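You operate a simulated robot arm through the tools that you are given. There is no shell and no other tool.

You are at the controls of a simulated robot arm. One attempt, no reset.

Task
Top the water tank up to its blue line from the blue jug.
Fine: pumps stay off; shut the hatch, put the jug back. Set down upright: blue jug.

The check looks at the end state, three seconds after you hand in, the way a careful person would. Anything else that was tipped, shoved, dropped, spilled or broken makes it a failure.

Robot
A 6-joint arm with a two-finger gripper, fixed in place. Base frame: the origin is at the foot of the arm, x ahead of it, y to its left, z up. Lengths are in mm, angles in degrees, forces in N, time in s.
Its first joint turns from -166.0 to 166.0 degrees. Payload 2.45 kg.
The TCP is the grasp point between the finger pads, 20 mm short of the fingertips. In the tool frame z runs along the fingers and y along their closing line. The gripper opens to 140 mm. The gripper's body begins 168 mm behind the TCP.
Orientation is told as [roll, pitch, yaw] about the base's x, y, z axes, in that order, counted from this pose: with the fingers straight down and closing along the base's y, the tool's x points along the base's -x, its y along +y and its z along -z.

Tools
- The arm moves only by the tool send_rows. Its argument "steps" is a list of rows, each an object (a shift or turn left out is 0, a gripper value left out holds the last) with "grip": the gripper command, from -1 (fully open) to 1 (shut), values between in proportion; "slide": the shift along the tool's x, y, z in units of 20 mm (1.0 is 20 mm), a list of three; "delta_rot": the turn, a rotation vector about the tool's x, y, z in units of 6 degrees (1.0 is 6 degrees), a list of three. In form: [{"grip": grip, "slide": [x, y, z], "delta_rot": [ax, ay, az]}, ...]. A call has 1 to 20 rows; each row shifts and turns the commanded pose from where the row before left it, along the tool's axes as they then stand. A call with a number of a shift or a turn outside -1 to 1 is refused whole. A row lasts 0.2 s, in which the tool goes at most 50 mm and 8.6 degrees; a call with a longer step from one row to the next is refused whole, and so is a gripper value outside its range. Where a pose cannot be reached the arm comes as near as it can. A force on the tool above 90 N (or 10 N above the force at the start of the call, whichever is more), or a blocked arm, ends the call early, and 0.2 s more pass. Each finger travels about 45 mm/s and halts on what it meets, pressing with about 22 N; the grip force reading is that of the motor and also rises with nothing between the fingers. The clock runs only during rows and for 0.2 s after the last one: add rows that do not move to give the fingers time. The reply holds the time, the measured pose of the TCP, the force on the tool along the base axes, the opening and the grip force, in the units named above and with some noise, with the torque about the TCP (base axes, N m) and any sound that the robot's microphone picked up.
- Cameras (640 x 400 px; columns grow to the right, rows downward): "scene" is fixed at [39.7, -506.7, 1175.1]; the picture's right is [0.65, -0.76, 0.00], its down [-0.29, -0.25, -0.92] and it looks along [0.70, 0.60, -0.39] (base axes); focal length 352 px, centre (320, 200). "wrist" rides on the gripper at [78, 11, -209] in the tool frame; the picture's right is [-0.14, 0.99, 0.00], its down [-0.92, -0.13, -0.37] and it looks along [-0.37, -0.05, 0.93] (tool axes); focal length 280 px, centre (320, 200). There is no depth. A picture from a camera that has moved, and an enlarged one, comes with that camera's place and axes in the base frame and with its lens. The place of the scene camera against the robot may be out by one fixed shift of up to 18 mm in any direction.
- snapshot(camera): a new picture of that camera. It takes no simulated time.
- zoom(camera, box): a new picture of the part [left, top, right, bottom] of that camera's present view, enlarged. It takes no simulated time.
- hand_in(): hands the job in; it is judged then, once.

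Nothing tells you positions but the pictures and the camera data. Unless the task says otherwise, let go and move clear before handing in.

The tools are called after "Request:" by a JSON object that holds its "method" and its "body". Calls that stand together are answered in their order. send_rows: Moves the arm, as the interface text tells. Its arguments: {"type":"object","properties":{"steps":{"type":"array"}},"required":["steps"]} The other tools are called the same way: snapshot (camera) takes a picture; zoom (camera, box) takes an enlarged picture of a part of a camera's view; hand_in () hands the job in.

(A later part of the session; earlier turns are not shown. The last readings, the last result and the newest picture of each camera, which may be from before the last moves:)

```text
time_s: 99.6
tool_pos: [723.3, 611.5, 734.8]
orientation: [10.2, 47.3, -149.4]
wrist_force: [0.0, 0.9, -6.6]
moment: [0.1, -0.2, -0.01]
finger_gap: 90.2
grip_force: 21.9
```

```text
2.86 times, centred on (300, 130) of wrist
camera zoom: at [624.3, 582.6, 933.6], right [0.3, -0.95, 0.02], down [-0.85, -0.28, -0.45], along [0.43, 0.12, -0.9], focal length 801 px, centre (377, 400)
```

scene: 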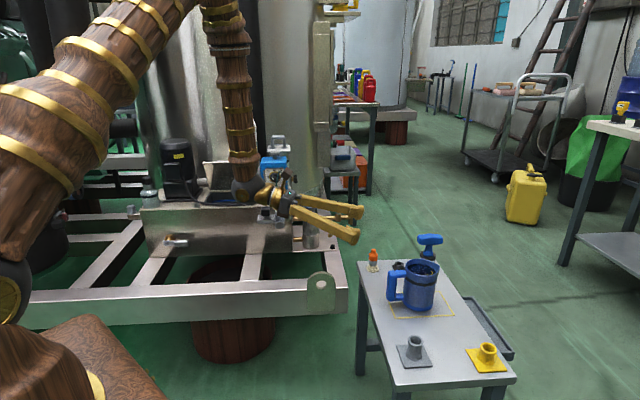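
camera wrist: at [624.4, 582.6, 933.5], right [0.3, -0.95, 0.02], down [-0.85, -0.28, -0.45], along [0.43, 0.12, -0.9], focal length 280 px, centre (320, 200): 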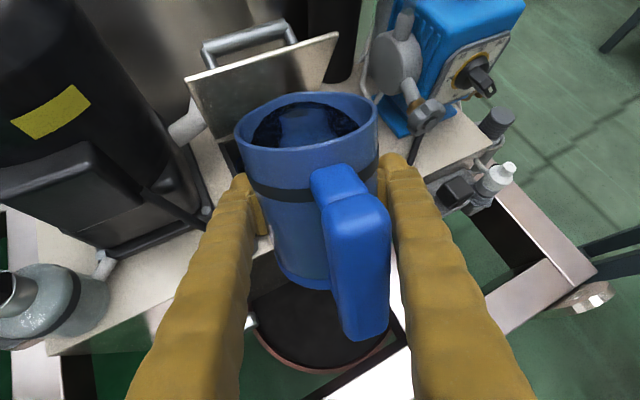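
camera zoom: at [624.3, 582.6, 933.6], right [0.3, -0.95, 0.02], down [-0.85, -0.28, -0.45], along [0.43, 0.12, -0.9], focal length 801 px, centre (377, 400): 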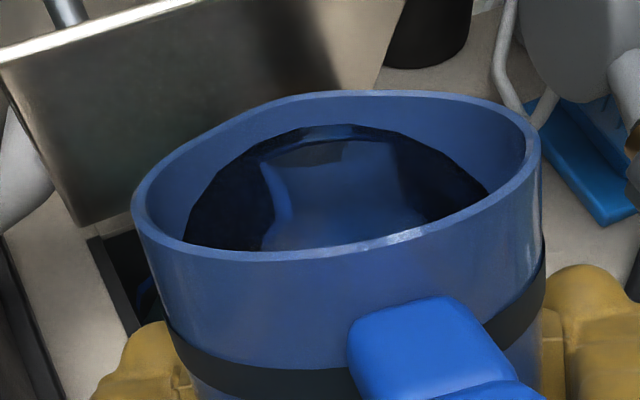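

The flow stops by itself at a given tilt, so I can meter it by angle. I'll continue slowly to about 45° at 1° per row.

Request:
{"method": "send_rows", "body": {"steps": [{"grip": 1, "delta_rot": [-0.011, -0.161, -0.0413]}, {"delta_rot": [-0.011, -0.161, -0.0413]}, {"delta_rot": [-0.011, -0.161, -0.0413]}, {"delta_rot": [-0.011, -0.161, -0.0413]}, {"delta_rot": [-0.011, -0.161, -0.0413]}, {"delta_rot": [-0.011, -0.161, -0.0413]}, {"delta_rot": [-0.011, -0.161, -0.0413]}, {"delta_rot": [-0.011, -0.161, -0.0413]}]}}

Request:
{"method": "zoom", "body": {"camera": "scene", "box": [200, 160, 260, 210]}}

Request:
{"method": "snapshot", "body": {"camera": "wrist"}}

```text
time_s: 101.4
tool_pos: [722.1, 610.7, 734.7]
orientation: [11.3, 39.3, -148.8]
wrist_force: [0.4, -0.4, -6.3]
moment: [0.09, -0.19, -0.01]
finger_gap: 89.9
grip_force: 22.0
```

```text
8.00 times, centred on (230, 185) of scene
camera zoom: at [39.7, -506.7, 1175.1], right [0.65, -0.76, 0.0], down [-0.29, -0.25, -0.92], along [0.7, 0.6, -0.39], focal length 2812 px, centre (1040, 320)
```

zoom: 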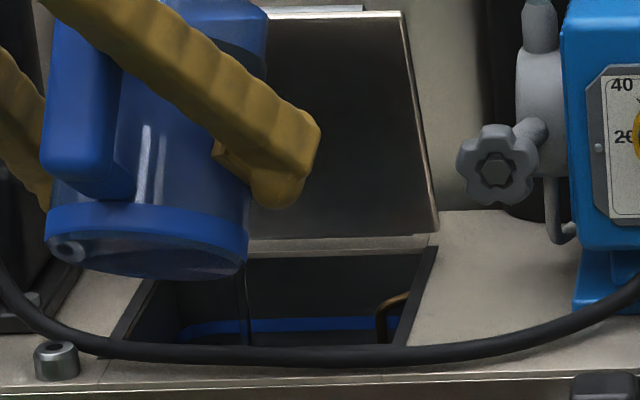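

```text
taken
camera wrist: at [647.2, 599.4, 944.9], right [0.31, -0.95, 0.06], down [-0.89, -0.31, -0.32], along [0.33, 0.04, -0.94], focal length 280 px, centre (320, 200)
```

wrist: 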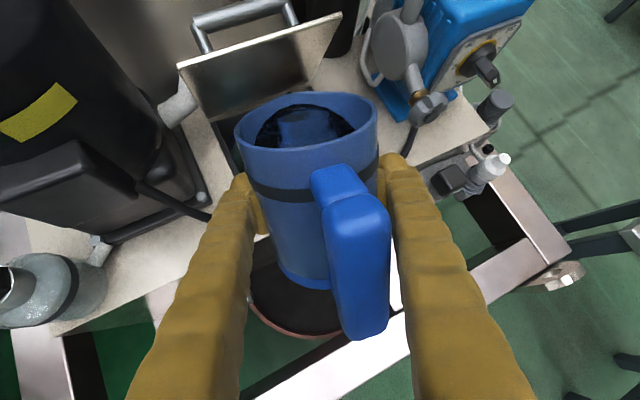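

Request:
{"method": "send_rows", "body": {"steps": [{"grip": 1, "delta_rot": [-0.011, -0.161, -0.0413]}, {"delta_rot": [-0.011, -0.161, -0.0413]}, {"delta_rot": [-0.011, -0.161, -0.0413]}, {"delta_rot": [-0.011, -0.161, -0.0413]}, {"delta_rot": [-0.011, -0.161, -0.0413]}, {"delta_rot": [-0.011, -0.161, -0.0413]}, {"delta_rot": [-0.011, -0.161, -0.0413]}, {"delta_rot": [-0.011, -0.161, -0.0413]}, {"delta_rot": [-0.011, -0.161, -0.0413]}]}}

Request:
{"method": "zoom", "body": {"camera": "scene", "box": [200, 160, 260, 210]}}

Request:
{"method": "snapshot", "body": {"camera": "wrist"}}

```text
time_s: 103.4
tool_pos: [722.6, 612.2, 735.4]
orientation: [12.3, 30.3, -148.3]
wrist_force: [-0.3, -0.7, -4.9]
moment: [0.11, -0.18, 0.02]
finger_gap: 89.7
grip_force: 22.1
```

```text
8.00 times, centred on (230, 185) of scene
camera zoom: at [39.7, -506.7, 1175.1], right [0.65, -0.76, 0.0], down [-0.29, -0.25, -0.92], along [0.7, 0.6, -0.39], focal length 2812 px, centre (1040, 320)
```

zoom: 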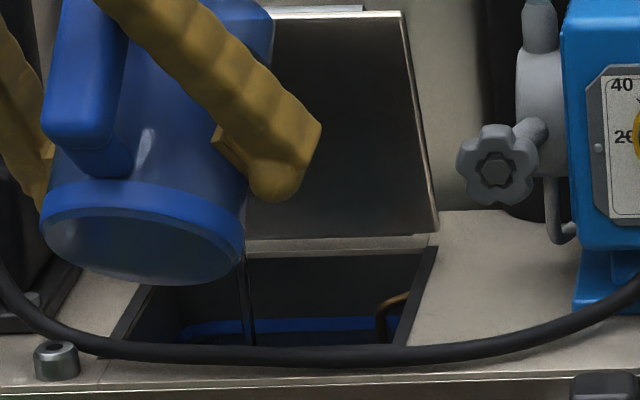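

```text
taken
camera wrist: at [674.3, 619.7, 953.0], right [0.32, -0.94, 0.11], down [-0.93, -0.33, -0.18], along [0.2, -0.05, -0.98], focal length 280 px, centre (320, 200)
```

wrist: 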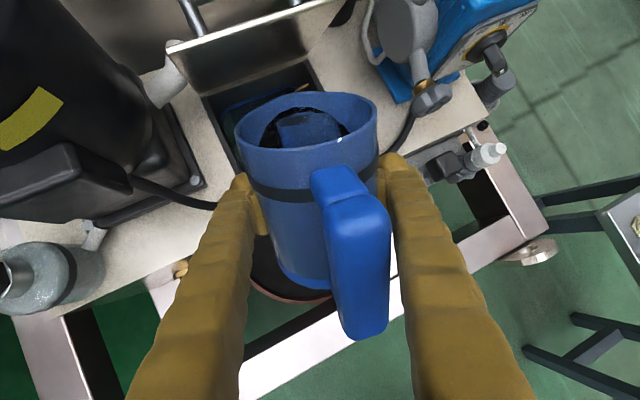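

Request:
{"method": "zoom", "body": {"camera": "wrist", "box": [190, 50, 350, 160]}}

Request:
{"method": "zoom", "body": {"camera": "scene", "box": [215, 187, 245, 207]}}

```text
3.64 times, centred on (270, 105) of wrist
camera zoom: at [674.3, 619.7, 953.0], right [0.32, -0.94, 0.11], down [-0.93, -0.33, -0.18], along [0.2, -0.05, -0.98], focal length 1020 px, centre (502, 546)
```

zoom: 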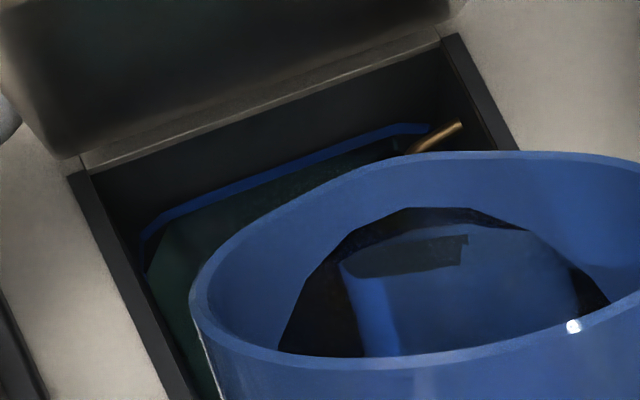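

```text
16.00 times, centred on (230, 197) of scene
camera zoom: at [39.7, -506.7, 1175.1], right [0.65, -0.76, 0.0], down [-0.29, -0.25, -0.92], along [0.7, 0.6, -0.39], focal length 5625 px, centre (1760, 248)
```

zoom: 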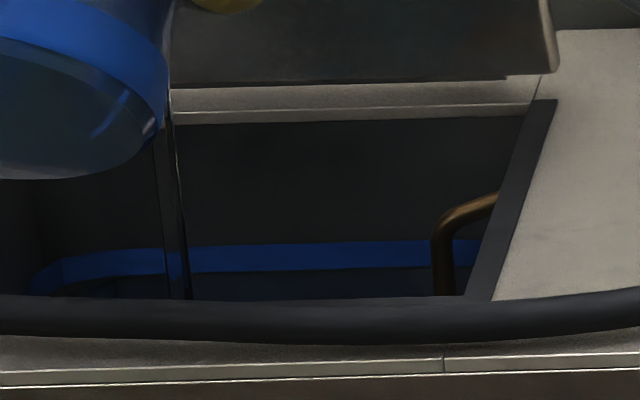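

Request:
{"method": "send_rows", "body": {"steps": [{"grip": 1}, {"grip": 1}, {"grip": 1}, {"grip": 1}, {"grip": 1}, {"grip": 1}]}}

Request:
{"method": "zoom", "body": {"camera": "wrist", "box": [215, 70, 315, 130]}}

Request:
{"method": "zoom", "body": {"camera": "scene", "box": [215, 187, 245, 207]}}

```text
time_s: 104.8
tool_pos: [723.4, 610.9, 733.4]
orientation: [12.3, 30.3, -148.4]
wrist_force: [-0.2, 0.4, -6.0]
moment: [0.09, -0.14, 0.04]
finger_gap: 89.9
grip_force: 22.1
```

```text
6.40 times, centred on (265, 100) of wrist
camera zoom: at [674.4, 619.8, 953.0], right [0.32, -0.94, 0.11], down [-0.93, -0.33, -0.18], along [0.2, -0.05, -0.98], focal length 1794 px, centre (672, 840)
```

zoom: 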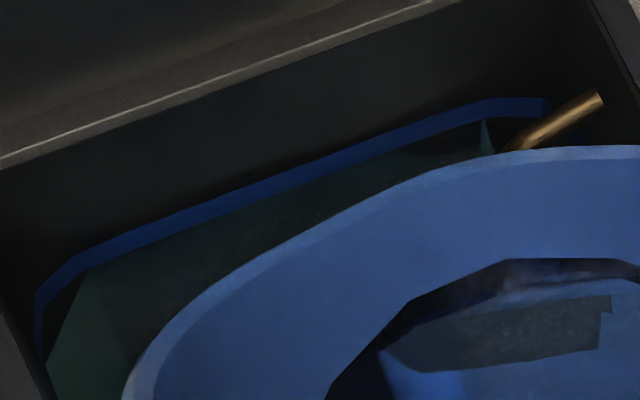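

```text
16.00 times, centred on (230, 197) of scene
camera zoom: at [39.7, -506.7, 1175.1], right [0.65, -0.76, 0.0], down [-0.29, -0.25, -0.92], along [0.7, 0.6, -0.39], focal length 5625 px, centre (1760, 248)
```

zoom: 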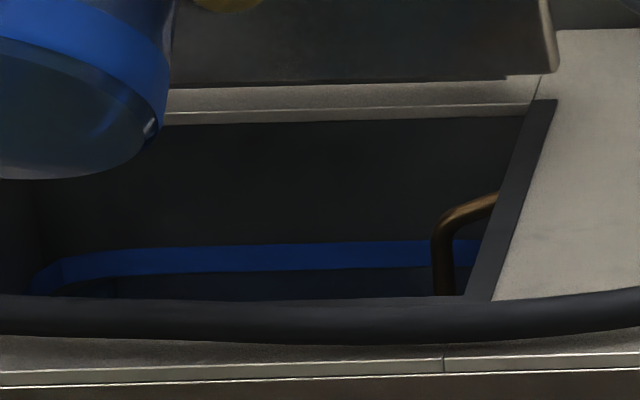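

Request:
{"method": "zoom", "body": {"camera": "wrist", "box": [216, 92, 256, 122]}}

Request:
{"method": "zoom", "body": {"camera": "wrist", "box": [270, 75, 310, 105]}}

Request:
{"method": "zoom", "body": {"camera": "scene", "box": [226, 198, 244, 208]}}

```text
13.33 times, centred on (236, 107) of wrist
camera zoom: at [674.4, 619.8, 953.0], right [0.32, -0.94, 0.11], down [-0.93, -0.33, -0.18], along [0.2, -0.05, -0.98], focal length 3738 px, centre (1440, 1440)
```

zoom: 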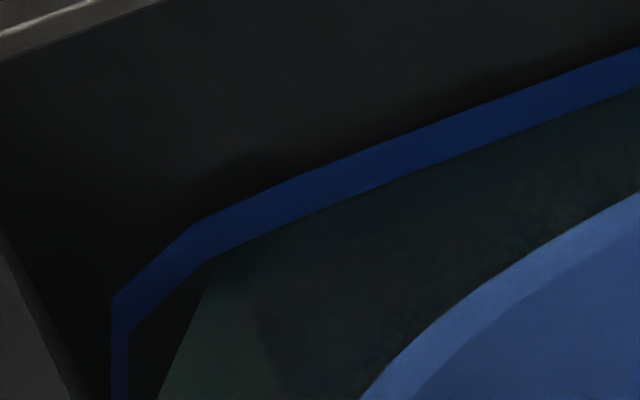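

```text
13.33 times, centred on (290, 90) of wrist
camera zoom: at [674.4, 619.8, 953.0], right [0.32, -0.94, 0.11], down [-0.93, -0.33, -0.18], along [0.2, -0.05, -0.98], focal length 3738 px, centre (720, 1667)
```

zoom: 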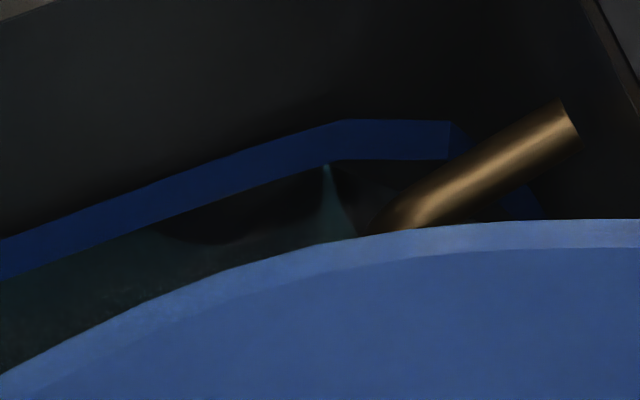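

```text
16.00 times, centred on (235, 203) of scene
camera zoom: at [39.7, -506.7, 1175.1], right [0.65, -0.76, 0.0], down [-0.29, -0.25, -0.92], along [0.7, 0.6, -0.39], focal length 5625 px, centre (1680, 152)
```

zoom: 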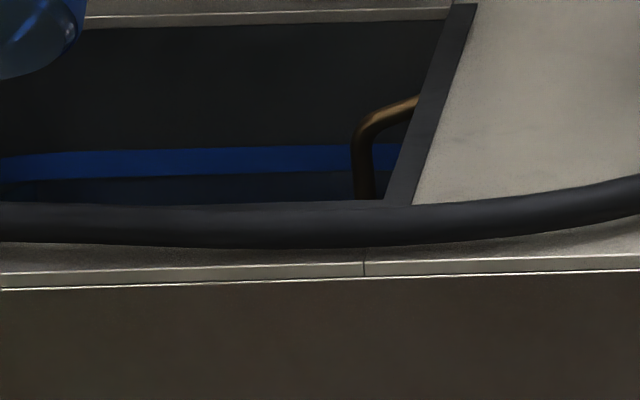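

The waterline is now right at the band's lower edge on the far wall, so only about 5 mm more is wanted. I'll tilt another 3° and re-check.

Request:
{"method": "send_rows", "body": {"steps": [{"grip": 1, "delta_rot": [-0.011, -0.161, -0.0413]}, {"delta_rot": [-0.011, -0.161, -0.0413]}, {"delta_rot": [-0.011, -0.161, -0.0413]}, {"grip": 1}, {"grip": 1}, {"grip": 1}, {"grip": 1}, {"grip": 1}]}}

Request:
{"method": "zoom", "body": {"camera": "wrist", "box": [205, 60, 305, 125]}}

Request:
{"method": "zoom", "body": {"camera": "scene", "box": [215, 190, 245, 210]}}

```text
time_s: 106.6
tool_pos: [723.0, 612.0, 735.1]
orientation: [12.5, 27.3, -148.2]
wrist_force: [0.7, 0.4, -5.6]
moment: [0.08, -0.13, 0.01]
finger_gap: 89.9
grip_force: 22.0
```

```text
6.15 times, centred on (255, 92) of wrist
camera zoom: at [683.7, 627.0, 955.0], right [0.32, -0.94, 0.13], down [-0.93, -0.34, -0.13], along [0.16, -0.08, -0.98], focal length 1726 px, centre (720, 862)
```

zoom: 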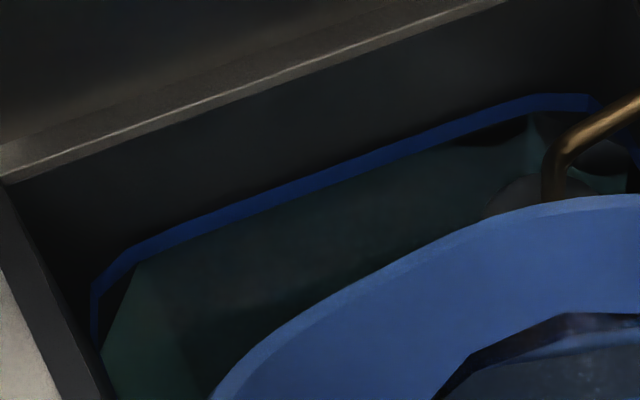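

```text
16.00 times, centred on (230, 200) of scene
camera zoom: at [39.7, -506.7, 1175.1], right [0.65, -0.76, 0.0], down [-0.29, -0.25, -0.92], along [0.7, 0.6, -0.39], focal length 5625 px, centre (1760, 200)
```

zoom: 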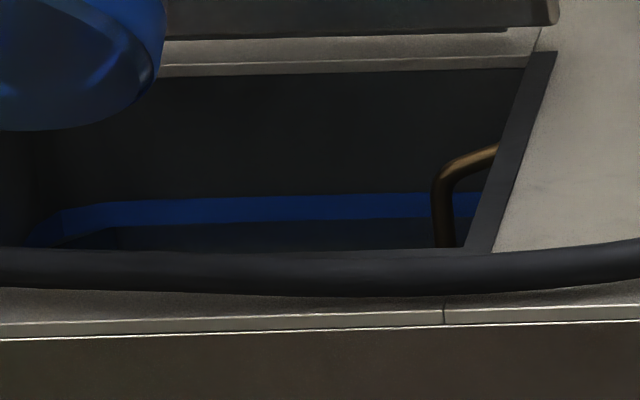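

Request:
{"method": "zoom", "body": {"camera": "scene", "box": [226, 196, 240, 206]}}

Request:
{"method": "zoom", "body": {"camera": "wrist", "box": [225, 82, 255, 102]}}

```text
16.00 times, centred on (233, 201) of scene
camera zoom: at [39.7, -506.7, 1175.1], right [0.65, -0.76, 0.0], down [-0.29, -0.25, -0.92], along [0.7, 0.6, -0.39], focal length 5625 px, centre (1712, 184)
```

zoom: 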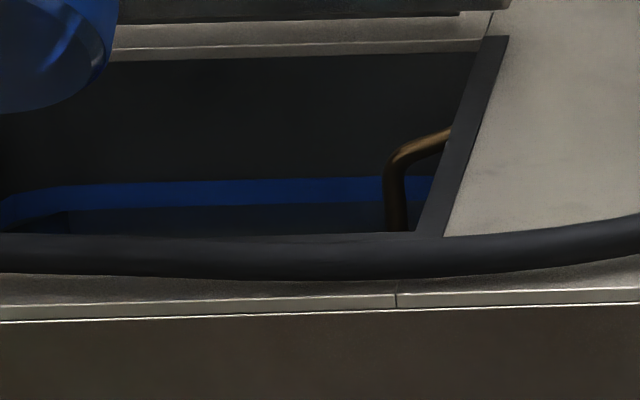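

```text
16.00 times, centred on (240, 92) of wrist
camera zoom: at [683.7, 627.0, 955.0], right [0.32, -0.94, 0.13], down [-0.93, -0.34, -0.13], along [0.16, -0.08, -0.98], focal length 4486 px, centre (1600, 1928)
```

zoom: 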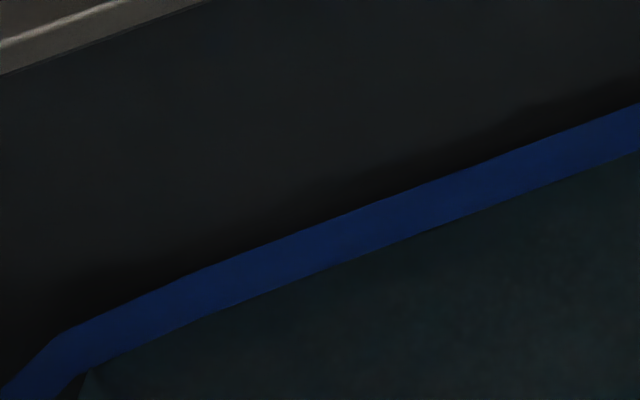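

About 2 mm of the roughly 10 mm band is covered. Three more degrees should bring the water to the middle of the line.

Request:
{"method": "send_rows", "body": {"steps": [{"grip": 1, "delta_rot": [-0.011, -0.161, -0.0413]}, {"delta_rot": [-0.011, -0.161, -0.0413]}, {"delta_rot": [-0.0055, -0.0805, -0.0206]}, {"grip": 1}, {"grip": 1}, {"grip": 1}, {"grip": 1}, {"grip": 1}]}}

Request:
{"method": "zoom", "body": {"camera": "scene", "box": [215, 190, 245, 210]}}

Request:
{"method": "zoom", "body": {"camera": "wrist", "box": [205, 50, 305, 115]}}

```text
time_s: 108.4
tool_pos: [724.7, 611.6, 737.1]
orientation: [12.7, 24.8, -148.1]
wrist_force: [-0.9, -0.2, -4.8]
moment: [0.08, -0.1, 0.04]
finger_gap: 89.5
grip_force: 21.8
```

```text
16.00 times, centred on (230, 200) of scene
camera zoom: at [39.7, -506.7, 1175.1], right [0.65, -0.76, 0.0], down [-0.29, -0.25, -0.92], along [0.7, 0.6, -0.39], focal length 5625 px, centre (1760, 200)
```

zoom: 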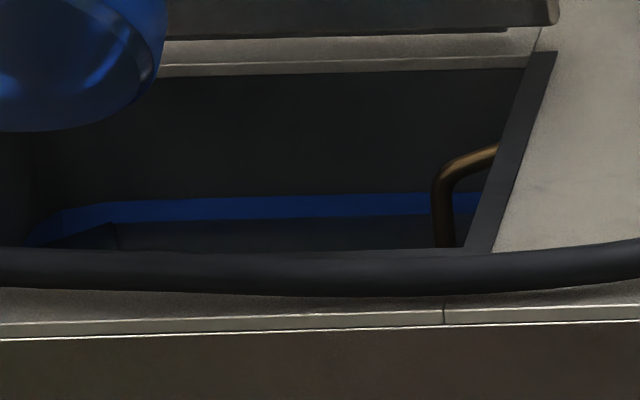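

```text
6.15 times, centred on (255, 82) of wrist
camera zoom: at [691.9, 632.4, 955.8], right [0.33, -0.93, 0.14], down [-0.94, -0.34, -0.08], along [0.13, -0.1, -0.99], focal length 1726 px, centre (720, 923)
```

zoom: 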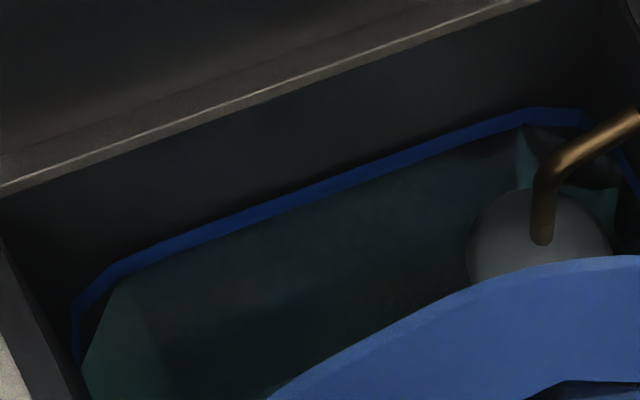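

Request:
{"method": "zoom", "body": {"camera": "wrist", "box": [235, 70, 265, 90]}}

Request:
{"method": "zoom", "body": {"camera": "wrist", "box": [210, 85, 240, 110]}}

```text
16.00 times, centred on (250, 80) of wrist
camera zoom: at [691.9, 632.4, 955.8], right [0.33, -0.93, 0.14], down [-0.94, -0.34, -0.08], along [0.13, -0.1, -0.99], focal length 4486 px, centre (1440, 2120)
```

zoom: 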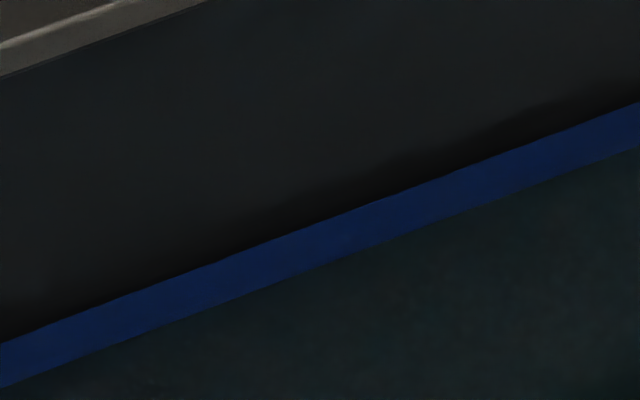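

```text
16.00 times, centred on (225, 98) of wrist
camera zoom: at [691.9, 632.4, 955.8], right [0.33, -0.93, 0.14], down [-0.94, -0.34, -0.08], along [0.13, -0.1, -0.99], focal length 4486 px, centre (1840, 1840)
```

zoom: 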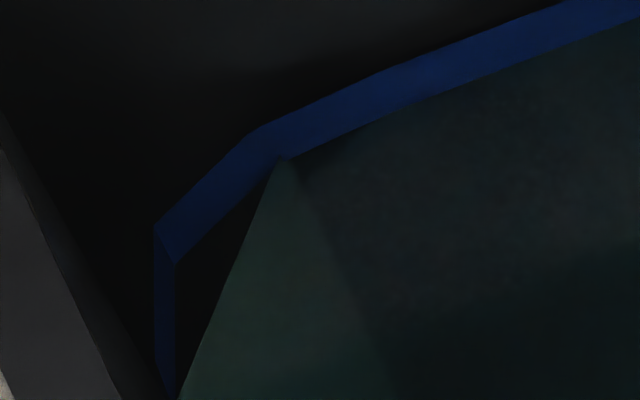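

Request:
{"method": "send_rows", "body": {"steps": [{"grip": 1, "delta_rot": [-0.011, -0.161, -0.0413]}, {"delta_rot": [-0.011, -0.161, -0.0413]}, {"delta_rot": [-0.0044, -0.064, -0.0165]}, {"grip": 1}, {"grip": 1}, {"grip": 1}, {"grip": 1}, {"grip": 1}]}}

Request:
{"method": "zoom", "body": {"camera": "scene", "box": [215, 190, 245, 210]}}

Request:
{"method": "zoom", "body": {"camera": "wrist", "box": [200, 40, 300, 105]}}

```text
time_s: 110.2
tool_pos: [723.8, 610.9, 734.1]
orientation: [12.8, 22.5, -147.9]
wrist_force: [-0.2, 0.5, -4.8]
moment: [0.09, -0.13, 0.02]
finger_gap: 89.4
grip_force: 23.0
```

```text
16.00 times, centred on (230, 200) of scene
camera zoom: at [39.7, -506.7, 1175.1], right [0.65, -0.76, 0.0], down [-0.29, -0.25, -0.92], along [0.7, 0.6, -0.39], focal length 5625 px, centre (1760, 200)
```

zoom: 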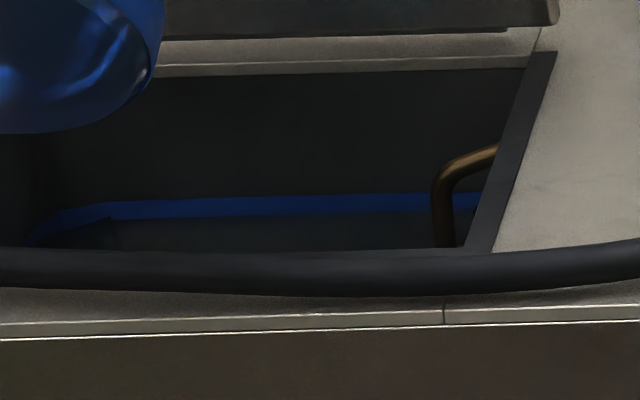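

```text
6.15 times, centred on (250, 72) of wrist
camera zoom: at [699.2, 638.2, 955.9], right [0.33, -0.93, 0.15], down [-0.94, -0.34, -0.04], along [0.09, -0.13, -0.99], focal length 1726 px, centre (751, 985)
```

zoom: 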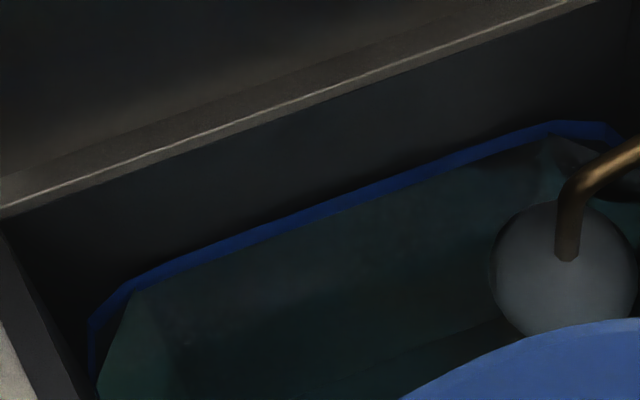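

Request:
{"method": "zoom", "body": {"camera": "wrist", "box": [235, 58, 265, 78]}}

Request:
{"method": "zoom", "body": {"camera": "scene", "box": [228, 196, 240, 206]}}

```text
16.00 times, centred on (250, 68) of wrist
camera zoom: at [699.2, 638.2, 955.9], right [0.33, -0.93, 0.15], down [-0.94, -0.34, -0.04], along [0.09, -0.13, -0.99], focal length 4486 px, centre (1440, 2312)
```

zoom: 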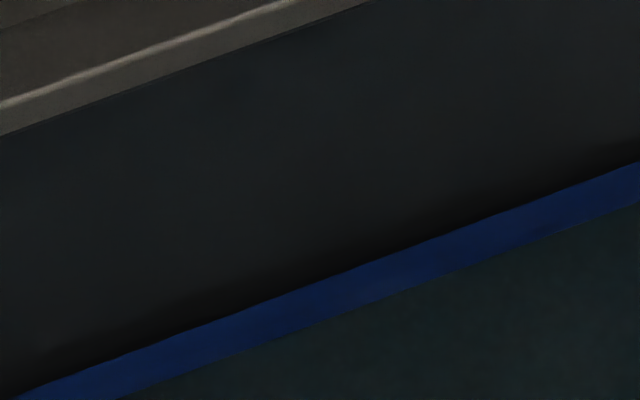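

```text
16.00 times, centred on (234, 201) of scene
camera zoom: at [39.7, -506.7, 1175.1], right [0.65, -0.76, 0.0], down [-0.29, -0.25, -0.92], along [0.7, 0.6, -0.39], focal length 5625 px, centre (1696, 184)
```

zoom: 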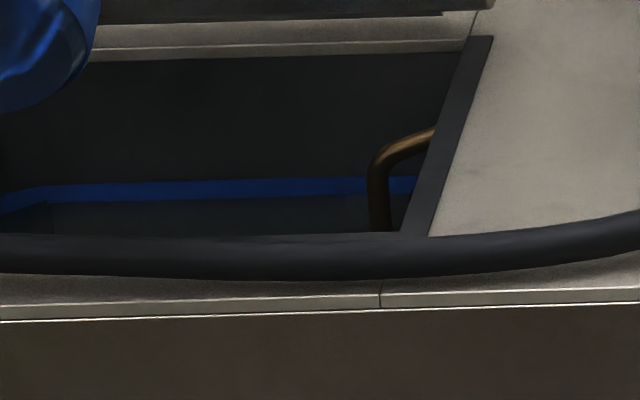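

The waterline is now about at the middle of the blue band (roughly 4.3 of 9.7 mm covered). I'll stop here and bring the jug smoothly back upright.

Request:
{"method": "send_rows", "body": {"steps": [{"grip": 1, "delta_rot": [0.011, 0.161, 0.0413]}, {"delta_rot": [0.022, 0.322, 0.083]}, {"delta_rot": [0.0335, 0.483, 0.124]}, {"delta_rot": [0.0335, 0.483, 0.124]}, {"delta_rot": [0.0335, 0.483, 0.124]}, {"delta_rot": [0.0335, 0.483, 0.124]}, {"delta_rot": [0.0335, 0.483, 0.124]}, {"delta_rot": [0.0335, 0.483, 0.124]}, {"delta_rot": [0.0335, 0.483, 0.124]}, {"delta_rot": [0.0335, 0.483, 0.124]}, {"delta_rot": [0.0335, 0.483, 0.124]}, {"delta_rot": [0.0335, 0.483, 0.124]}, {"delta_rot": [0.0335, 0.483, 0.124]}, {"delta_rot": [0.0335, 0.483, 0.124]}, {"delta_rot": [0.0335, 0.483, 0.124]}, {"delta_rot": [0.0335, 0.483, 0.124]}, {"delta_rot": [0.0335, 0.483, 0.124]}, {"delta_rot": [0.022, 0.322, 0.083]}, {"delta_rot": [0.011, 0.161, 0.0413]}, {"delta_rot": [0.0094, 0.137, 0.0351]}]}}

Request:
{"method": "snapshot", "body": {"camera": "wrist"}}

Request:
{"method": "zoom", "body": {"camera": "scene", "box": [130, 110, 330, 240]}}

```text
time_s: 114.4
tool_pos: [723.7, 610.7, 735.5]
orientation: [1.4, 74.0, -157.4]
wrist_force: [0.7, 0.3, -4.5]
moment: [0.06, -0.19, -0.01]
finger_gap: 89.4
grip_force: 22.3
```

```text
taken
camera wrist: at [559.8, 536.0, 868.8], right [0.32, -0.94, -0.13], down [-0.61, -0.11, -0.78], along [0.72, 0.33, -0.61], focal length 280 px, centre (320, 200)
```

wrist: 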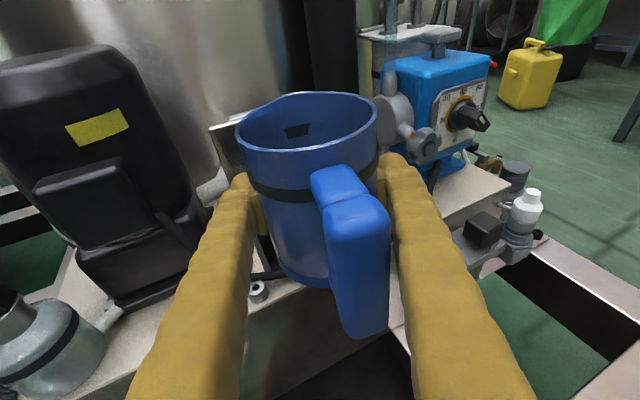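

```text
3.08 times, centred on (230, 175) of scene
camera zoom: at [39.7, -506.7, 1175.1], right [0.65, -0.76, 0.0], down [-0.29, -0.25, -0.92], along [0.7, 0.6, -0.39], focal length 1082 px, centre (597, 277)
```

zoom: 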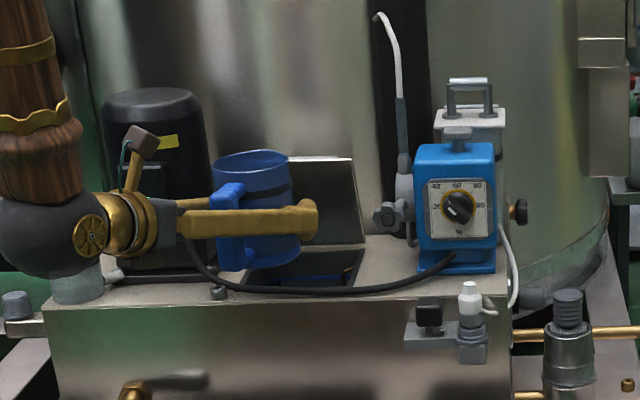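

Request:
{"method": "send_rows", "body": {"steps": [{"grip": 1, "delta_rot": [0.011, 0.161, 0.0413]}, {"slide": [0.24, 0, -0.065]}, {"slide": [0.48, 0, -0.13]}, {"slide": [0.68, 0, -0.183]}, {"slide": [0.68, 0, -0.183]}, {"slide": [0.68, 0, -0.183]}, {"slide": [0.68, 0, -0.183]}, {"slide": [0.68, 0, -0.183]}, {"slide": [0.48, 0, -0.13]}, {"slide": [0.24, 0, -0.065]}]}}

Request:
{"method": "zoom", "body": {"camera": "scene", "box": [215, 190, 245, 210]}}

Request:
{"method": "snapshot", "body": {"camera": "wrist"}}

```text
time_s: 116.6
tool_pos: [723.7, 611.4, 834.2]
orientation: [0.5, 74.8, -158.2]
wrist_force: [0.3, -0.9, -4.0]
moment: [0.05, -0.16, -0.01]
finger_gap: 89.5
grip_force: 21.6
```

```text
16.00 times, centred on (230, 200) of scene
camera zoom: at [39.7, -506.7, 1175.1], right [0.65, -0.76, 0.0], down [-0.29, -0.25, -0.92], along [0.7, 0.6, -0.39], focal length 5625 px, centre (1760, 200)
```

zoom: 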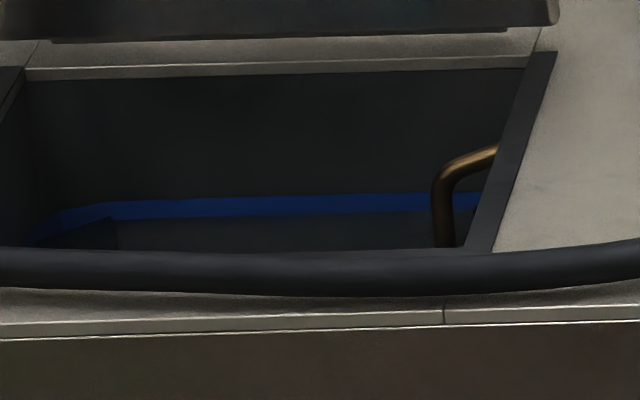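

```text
taken
camera wrist: at [557.8, 535.6, 965.4], right [0.33, -0.94, -0.13], down [-0.6, -0.1, -0.79], along [0.73, 0.34, -0.6], focal length 280 px, centre (320, 200)
```

wrist: 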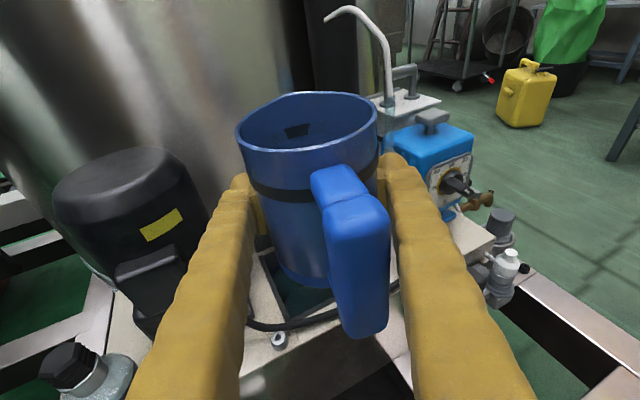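

The level sits well within the band, close to its middle. Now I'll carry the jug back the way it came, first turning the tool back and moving away from the tank.

Request:
{"method": "send_rows", "body": {"steps": [{"grip": 1, "delta_rot": [-0.29, 0, 0.078]}, {"delta_rot": [-0.58, 0, 0.156]}, {"delta_rot": [-0.773, 0, 0.207]}, {"delta_rot": [-0.773, 0, 0.207]}, {"delta_rot": [-0.773, 0, 0.207]}, {"delta_rot": [-0.58, 0, 0.156]}, {"delta_rot": [-0.29, 0, 0.078]}]}}

Request:
{"method": "send_rows", "body": {"steps": [{"grip": 1, "slide": [0.023, 0.245, 0.05]}, {"slide": [0.046, 0.49, 0.1]}, {"slide": [0.076, 0.8176, 0.1655]}, {"slide": [0.076, 0.8176, 0.1655]}, {"slide": [0.076, 0.8176, 0.1655]}, {"slide": [0.076, 0.8176, 0.1655]}, {"slide": [0.076, 0.8176, 0.1655]}, {"slide": [0.076, 0.8176, 0.1655]}, {"slide": [0.076, 0.8176, 0.1655]}, {"slide": [0.076, 0.8176, 0.1655]}, {"slide": [0.076, 0.8176, 0.1655]}, {"slide": [0.076, 0.8176, 0.1655]}, {"slide": [0.076, 0.8176, 0.1655]}, {"slide": [0.076, 0.8176, 0.1655]}, {"slide": [0.076, 0.8176, 0.1655]}, {"slide": [0.076, 0.8176, 0.1655]}, {"slide": [0.076, 0.8176, 0.1655]}, {"slide": [0.046, 0.49, 0.1]}, {"slide": [0.023, 0.245, 0.05]}]}}

Request:
{"method": "snapshot", "body": {"camera": "wrist"}}

Request:
{"method": "zoom", "body": {"camera": "wrist", "box": [20, 270, 170, 390]}}

```text
time_s: 118.2
tool_pos: [724.7, 610.1, 835.8]
orientation: [0.7, 74.8, 176.7]
wrist_force: [0.0, -0.6, -4.0]
moment: [0.02, -0.12, 0.0]
finger_gap: 89.3
grip_force: 22.0
```

```text
time_s: 122.2
tool_pos: [765.1, 331.8, 845.9]
orientation: [0.7, 75.0, 176.7]
wrist_force: [0.1, 0.1, -5.3]
moment: [0.01, -0.16, -0.01]
finger_gap: 89.4
grip_force: 22.4
```

```text
taken
camera wrist: at [583.0, 334.0, 976.1], right [-0.1, -0.99, -0.13], down [-0.59, 0.17, -0.79], along [0.8, -0.01, -0.59], focal length 280 px, centre (320, 200)
```

wrist: 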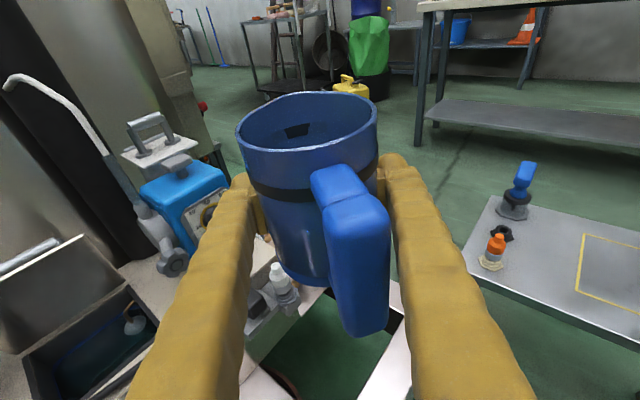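

```text
3.33 times, centred on (95, 330) of wrist
camera zoom: at [583.0, 334.0, 976.1], right [-0.1, -0.99, -0.13], down [-0.59, 0.17, -0.79], along [0.8, -0.01, -0.59], focal length 935 px, centre (1070, -233)
```

zoom: 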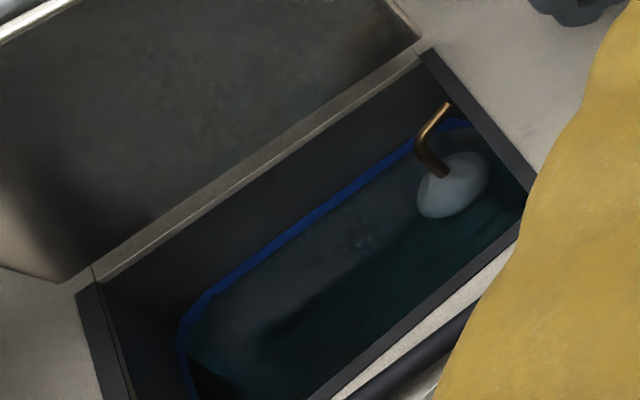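

The water touches the band all round and about half of it shows above the surface. Continuing the return: turn the tool back to yaw 120.5, then over to the table.

Request:
{"method": "send_rows", "body": {"steps": [{"grip": 1, "delta_rot": [-0.29, 0, 0.078]}, {"delta_rot": [-0.58, 0, 0.156]}, {"delta_rot": [-0.734, 0, 0.197]}, {"delta_rot": [-0.734, 0, 0.197]}, {"delta_rot": [-0.734, 0, 0.197]}, {"delta_rot": [-0.734, 0, 0.197]}, {"delta_rot": [-0.734, 0, 0.197]}, {"delta_rot": [-0.734, 0, 0.197]}, {"delta_rot": [-0.734, 0, 0.197]}, {"delta_rot": [-0.734, 0, 0.197]}, {"delta_rot": [-0.734, 0, 0.197]}, {"delta_rot": [-0.734, 0, 0.197]}, {"delta_rot": [-0.58, 0, 0.156]}, {"delta_rot": [-0.24, 0, 0.065]}]}}

```text
time_s: 125.2
tool_pos: [764.7, 331.3, 846.2]
orientation: [0.7, 74.9, 120.7]
wrist_force: [0.6, 0.4, -3.8]
moment: [-0.12, -0.09, 0.01]
finger_gap: 89.3
grip_force: 22.4
```

Request:
{"method": "send_rows", "body": {"steps": [{"grip": 1, "slide": [0.068, 0.091, 0.252]}, {"slide": [0.136, 0.182, 0.505]}, {"slide": [0.227, 0.3026, 0.8413]}, {"slide": [0.227, 0.3026, 0.8413]}, {"slide": [0.227, 0.3026, 0.8413]}, {"slide": [0.227, 0.3026, 0.8413]}, {"slide": [0.227, 0.3026, 0.8413]}, {"slide": [0.227, 0.3026, 0.8413]}, {"slide": [0.227, 0.3026, 0.8413]}, {"slide": [0.227, 0.3026, 0.8413]}, {"slide": [0.227, 0.3026, 0.8413]}, {"slide": [0.227, 0.3026, 0.8413]}, {"slide": [0.227, 0.3026, 0.8413]}, {"slide": [0.227, 0.3026, 0.8413]}, {"slide": [0.227, 0.3026, 0.8413]}, {"slide": [0.227, 0.3026, 0.8413]}, {"slide": [0.227, 0.3026, 0.8413]}, {"slide": [0.227, 0.3026, 0.8413]}, {"slide": [0.136, 0.182, 0.505]}, {"slide": [0.068, 0.091, 0.252]}]}}

Request:
{"method": "send_rows", "body": {"steps": [{"grip": 1, "slide": [0.068, 0.091, 0.252]}, {"slide": [0.136, 0.182, 0.505]}, {"slide": [0.227, 0.3026, 0.8413]}, {"slide": [0.227, 0.3026, 0.8413]}, {"slide": [0.227, 0.3026, 0.8413]}, {"slide": [0.227, 0.3026, 0.8413]}, {"slide": [0.227, 0.3026, 0.8413]}, {"slide": [0.227, 0.3026, 0.8413]}, {"slide": [0.227, 0.3026, 0.8413]}, {"slide": [0.227, 0.3026, 0.8413]}, {"slide": [0.227, 0.3026, 0.8413]}, {"slide": [0.136, 0.182, 0.505]}, {"slide": [0.068, 0.091, 0.252]}]}}

Request:
{"method": "snapshot", "body": {"camera": "wrist"}}

```text
time_s: 129.4
tool_pos: [824.2, 10.0, 847.7]
orientation: [0.7, 75.1, 120.7]
wrist_force: [0.0, 0.7, -5.0]
moment: [-0.12, -0.08, -0.01]
finger_gap: 89.2
grip_force: 22.5
```

```text
time_s: 132.2
tool_pos: [860.9, -185.9, 848.1]
orientation: [0.5, 75.1, 120.6]
wrist_force: [1.2, 0.1, -4.9]
moment: [-0.11, -0.11, 0.02]
finger_gap: 89.1
grip_force: 22.0
```

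```text
taken
camera wrist: at [761.0, -34.0, 977.7], right [-0.88, -0.46, -0.13], down [-0.19, 0.58, -0.8], along [0.44, -0.67, -0.59], focal length 280 px, centre (320, 200)
```

wrist: 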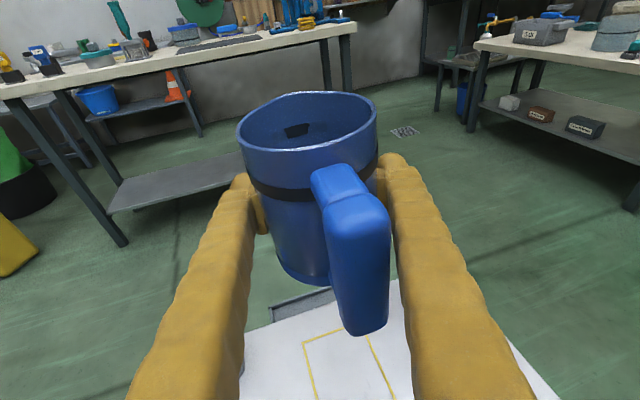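

Request:
{"method": "send_rows", "body": {"steps": [{"grip": 1, "slide": [-0.215, -0.007, 0.061]}, {"slide": [-0.43, -0.014, 0.122]}, {"slide": [-0.716, -0.023, 0.204]}, {"slide": [-0.716, -0.023, 0.204]}, {"slide": [-0.716, -0.023, 0.204]}, {"slide": [-0.716, -0.023, 0.204]}, {"slide": [-0.716, -0.023, 0.204]}, {"slide": [-0.716, -0.023, 0.204]}, {"slide": [-0.716, -0.023, 0.204]}, {"slide": [-0.716, -0.023, 0.204]}, {"slide": [-0.716, -0.023, 0.204]}, {"slide": [-0.716, -0.023, 0.204]}, {"slide": [-0.716, -0.023, 0.204]}, {"slide": [-0.716, -0.023, 0.204]}, {"slide": [-0.716, -0.023, 0.204]}, {"slide": [-0.716, -0.023, 0.204]}, {"slide": [-0.716, -0.023, 0.204]}, {"slide": [-0.716, -0.023, 0.204]}, {"slide": [-0.43, -0.014, 0.122]}, {"slide": [-0.215, -0.007, 0.061]}]}}

Request:
{"method": "snapshot", "body": {"camera": "wrist"}}

Request:
{"method": "zoom", "body": {"camera": "scene", "box": [340, 210, 480, 330]}}

```text
time_s: 136.4
tool_pos: [872.6, -187.1, 581.6]
orientation: [0.8, 75.1, 120.7]
wrist_force: [0.2, -0.2, -4.4]
moment: [-0.07, -0.06, 0.0]
finger_gap: 89.0
grip_force: 21.8
```

```text
taken
camera wrist: at [771.2, -35.3, 711.6], right [-0.88, -0.46, -0.13], down [-0.19, 0.58, -0.8], along [0.44, -0.67, -0.59], focal length 280 px, centre (320, 200)
```

wrist: 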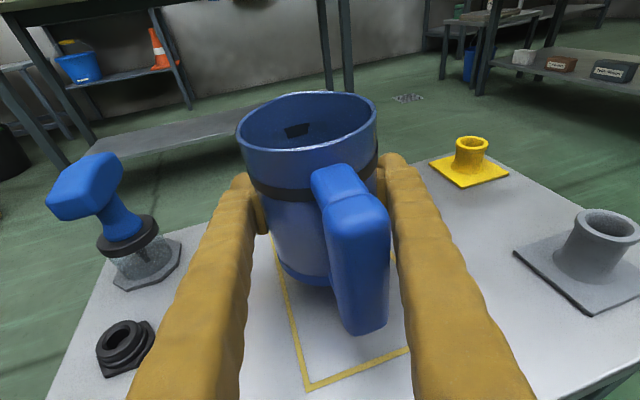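

```text
3.33 times, centred on (410, 270) of scene
camera zoom: at [39.7, -506.7, 1175.1], right [0.65, -0.76, 0.0], down [-0.29, -0.25, -0.92], along [0.7, 0.6, -0.39], focal length 1172 px, centre (20, -33)
```

zoom: 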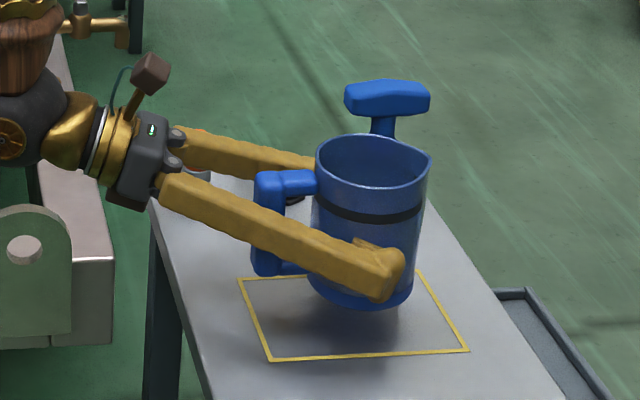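

Request:
{"method": "zoom", "body": {"camera": "wrist", "box": [210, 70, 430, 345]}}

Request:
{"method": "zoom", "body": {"camera": "scene", "box": [385, 235, 455, 310]}}

```text
1.45 times, centred on (320, 208) of wrist
camera zoom: at [771.2, -35.3, 711.6], right [-0.88, -0.46, -0.13], down [-0.19, 0.58, -0.8], along [0.44, -0.67, -0.59], focal length 408 px, centre (320, 189)
```

zoom: 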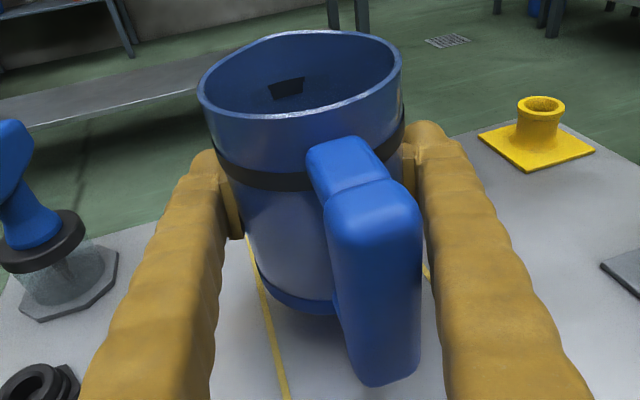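

```text
5.33 times, centred on (420, 272) of scene
camera zoom: at [39.7, -506.7, 1175.1], right [0.65, -0.76, 0.0], down [-0.29, -0.25, -0.92], along [0.7, 0.6, -0.39], focal length 1875 px, centre (-213, -187)
```

zoom: 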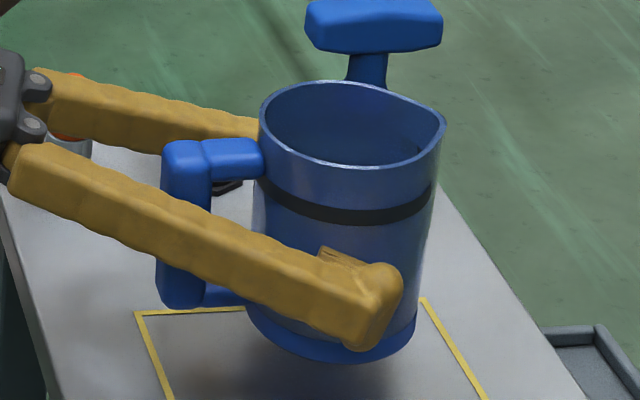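

The jug has tipped about 1.5° back in the grip. I'll correct that small tilt, then lower carefully until the table takes the weight.

Request:
{"method": "send_rows", "body": {"steps": [{"grip": 1, "delta_rot": [0, -0.13, 0]}, {"delta_rot": [0, -0.12, 0]}, {"slide": [-0.4, 0.06, 0.107]}, {"slide": [-0.4, 0.06, 0.107]}, {"slide": [-0.3, 0, 0.08]}, {"slide": [-0.15, 0, 0.04]}, {"slide": [0, 0, 0]}]}}

Request:
{"method": "zoom", "body": {"camera": "scene", "box": [385, 235, 455, 310]}}

```text
time_s: 138.0
tool_pos: [869.8, -186.6, 556.3]
orientation: [0.5, 73.6, 120.5]
wrist_force: [0.8, 0.1, -4.1]
moment: [-0.14, -0.09, -0.01]
finger_gap: 89.1
grip_force: 21.7
```

```text
5.33 times, centred on (420, 272) of scene
camera zoom: at [39.7, -506.7, 1175.1], right [0.65, -0.76, 0.0], down [-0.29, -0.25, -0.92], along [0.7, 0.6, -0.39], focal length 1875 px, centre (-213, -187)
```

zoom: 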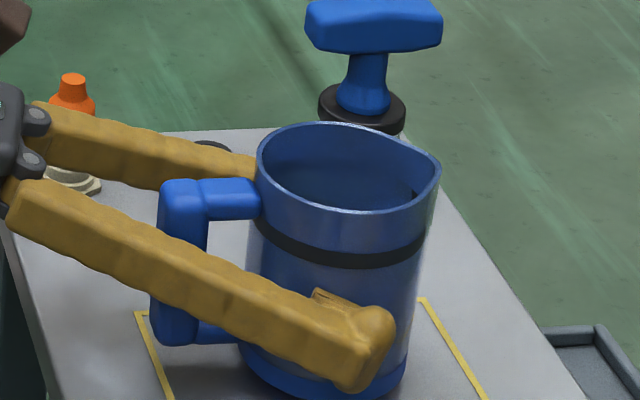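

Request:
{"method": "send_rows", "body": {"steps": [{"grip": 1, "slide": [-0.06, 0, 0.017]}, {"slide": [-0.06, 0, 0.017]}, {"slide": [-0.06, 0, 0.017]}, {"slide": [0, 0, 0]}]}}

```text
time_s: 139.0
tool_pos: [869.1, -186.4, 552.4]
orientation: [0.6, 73.6, 120.5]
wrist_force: [0.2, -0.7, -4.8]
moment: [-0.16, -0.06, 0.01]
finger_gap: 88.7
grip_force: 21.8
```

Request:
{"method": "send_rows", "body": {"steps": [{"grip": 1, "slide": [-0.06, 0, 0.017]}, {"slide": [-0.06, 0, 0.017]}, {"slide": [0, 0, 0]}]}}

Request:
{"method": "zoom", "body": {"camera": "scene", "box": [385, 250, 455, 325]}}

```text
time_s: 139.8
tool_pos: [869.5, -187.7, 549.9]
orientation: [0.4, 73.6, 120.4]
wrist_force: [-6.1, -1.0, 20.9]
moment: [0.97, 0.2, 0.38]
finger_gap: 89.1
grip_force: 22.1
```

```text
5.33 times, centred on (420, 288) of scene
camera zoom: at [39.7, -506.7, 1175.1], right [0.65, -0.76, 0.0], down [-0.29, -0.25, -0.92], along [0.7, 0.6, -0.39], focal length 1875 px, centre (-213, -267)
```

zoom: 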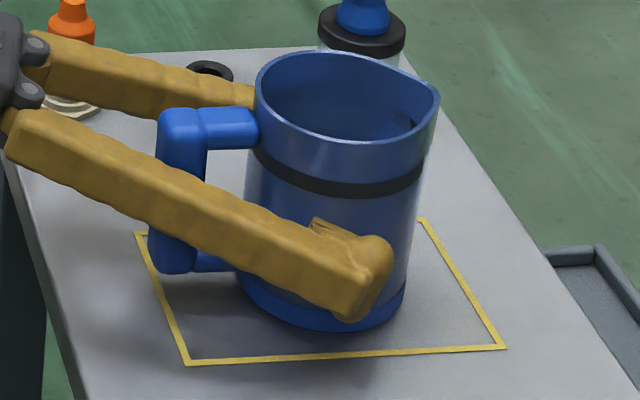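

The table now carries the jug. I'll ease off slightly and open the fingers slowly.

Request:
{"method": "send_rows", "body": {"steps": [{"grip": 1, "slide": [0.03, 0, -0.008]}, {"grip": 1}]}}

Request:
{"method": "send_rows", "body": {"steps": [{"grip": -0.32}, {"grip": -0.4}, {"grip": -0.5}, {"grip": -0.6}, {"grip": -0.75}, {"grip": -0.8}, {"grip": -0.8}]}}

Request:
{"method": "zoom", "body": {"camera": "scene", "box": [370, 235, 470, 325]}}

Request:
{"method": "snapshot", "body": {"camera": "wrist"}}

```text
time_s: 140.4
tool_pos: [868.8, -187.3, 550.5]
orientation: [0.5, 73.7, 120.4]
wrist_force: [-1.5, -7.0, 15.3]
moment: [0.42, -0.11, 0.06]
finger_gap: 89.2
grip_force: 21.6
```

```text
time_s: 142.0
tool_pos: [868.4, -184.9, 551.3]
orientation: [0.5, 73.6, 120.5]
wrist_force: [0.0, -0.8, -0.2]
moment: [-0.02, 0.02, 0.02]
finger_gap: 126.0
grip_force: 0.1
```

```text
4.44 times, centred on (420, 280) of scene
camera zoom: at [39.7, -506.7, 1175.1], right [0.65, -0.76, 0.0], down [-0.29, -0.25, -0.92], along [0.7, 0.6, -0.39], focal length 1562 px, centre (-124, -156)
```

zoom: 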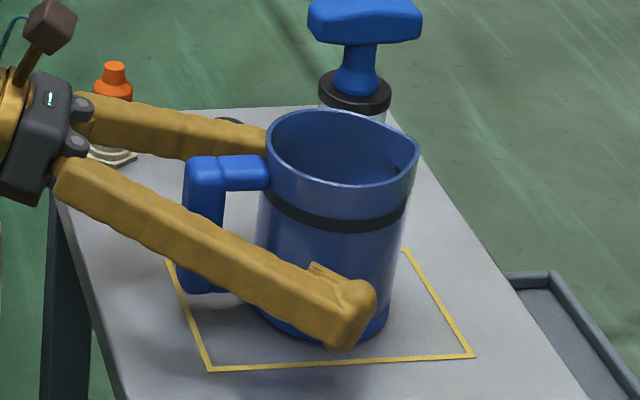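

```text
taken
camera wrist: at [770.3, -37.6, 685.4], right [-0.88, -0.46, -0.13], down [-0.2, 0.59, -0.78], along [0.44, -0.66, -0.61], focal length 280 px, centre (320, 200)
```

wrist: 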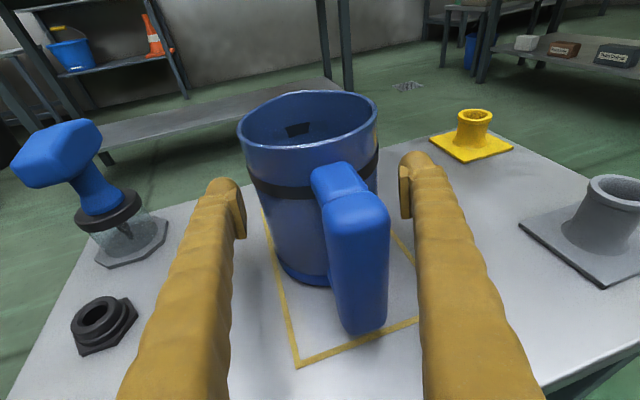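

The jug stands upright within the yellow outline and is released. I'll back straight out, then check its placement.

Request:
{"method": "send_rows", "body": {"steps": [{"slide": [0, 0, -0.5]}, {"slide": [0, 0, -1]}, {"slide": [0, 0, -1]}, {"slide": [0, 0, -1]}, {"slide": [0, 0, -1]}, {"slide": [0, 0, -1]}, {"slide": [0, 0, -1]}, {"slide": [0, 0, -1]}, {"slide": [0.5, 0, -1]}, {"slide": [0.9, 0, -0.5]}, {"slide": [0.9, 0, -0.5]}, {"slide": [0.9, 0, -0.5]}]}}

Request:
{"method": "snapshot", "body": {"camera": "wrist"}}

Request:
{"method": "zoom", "body": {"camera": "scene", "box": [340, 220, 520, 390]}}

```text
time_s: 144.6
tool_pos: [782.1, -35.1, 668.8]
orientation: [0.8, 73.6, 120.6]
wrist_force: [-0.2, 0.4, -0.2]
moment: [0.03, -0.02, 0.01]
finger_gap: 126.0
grip_force: 0.0
```

```text
taken
camera wrist: at [682.8, 113.4, 803.5], right [-0.88, -0.46, -0.13], down [-0.2, 0.59, -0.78], along [0.44, -0.66, -0.61], focal length 280 px, centre (320, 200)
```

wrist: 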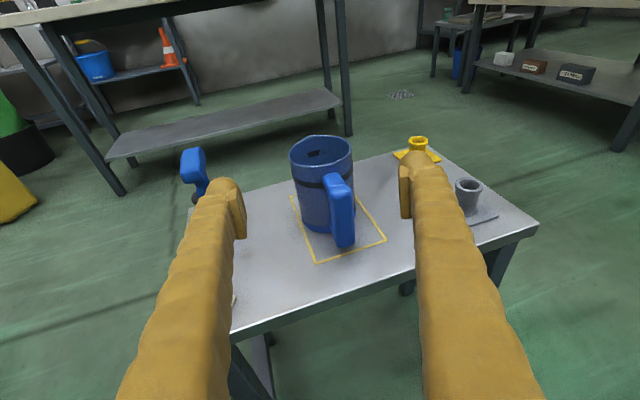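

```text
2.35 times, centred on (430, 305) of scene
camera zoom: at [39.7, -506.7, 1175.1], right [0.65, -0.76, 0.0], down [-0.29, -0.25, -0.92], along [0.7, 0.6, -0.39], focal length 827 px, centre (61, -47)
```

zoom: 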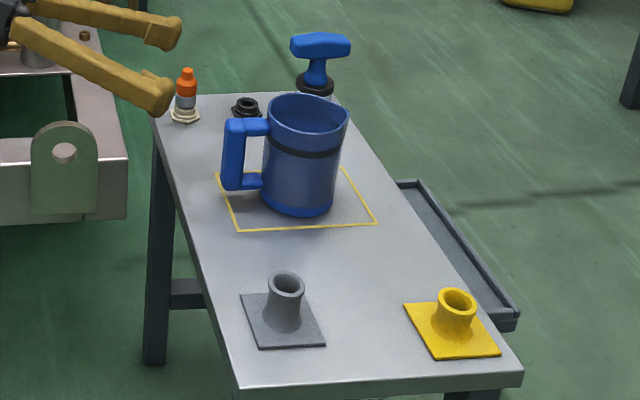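

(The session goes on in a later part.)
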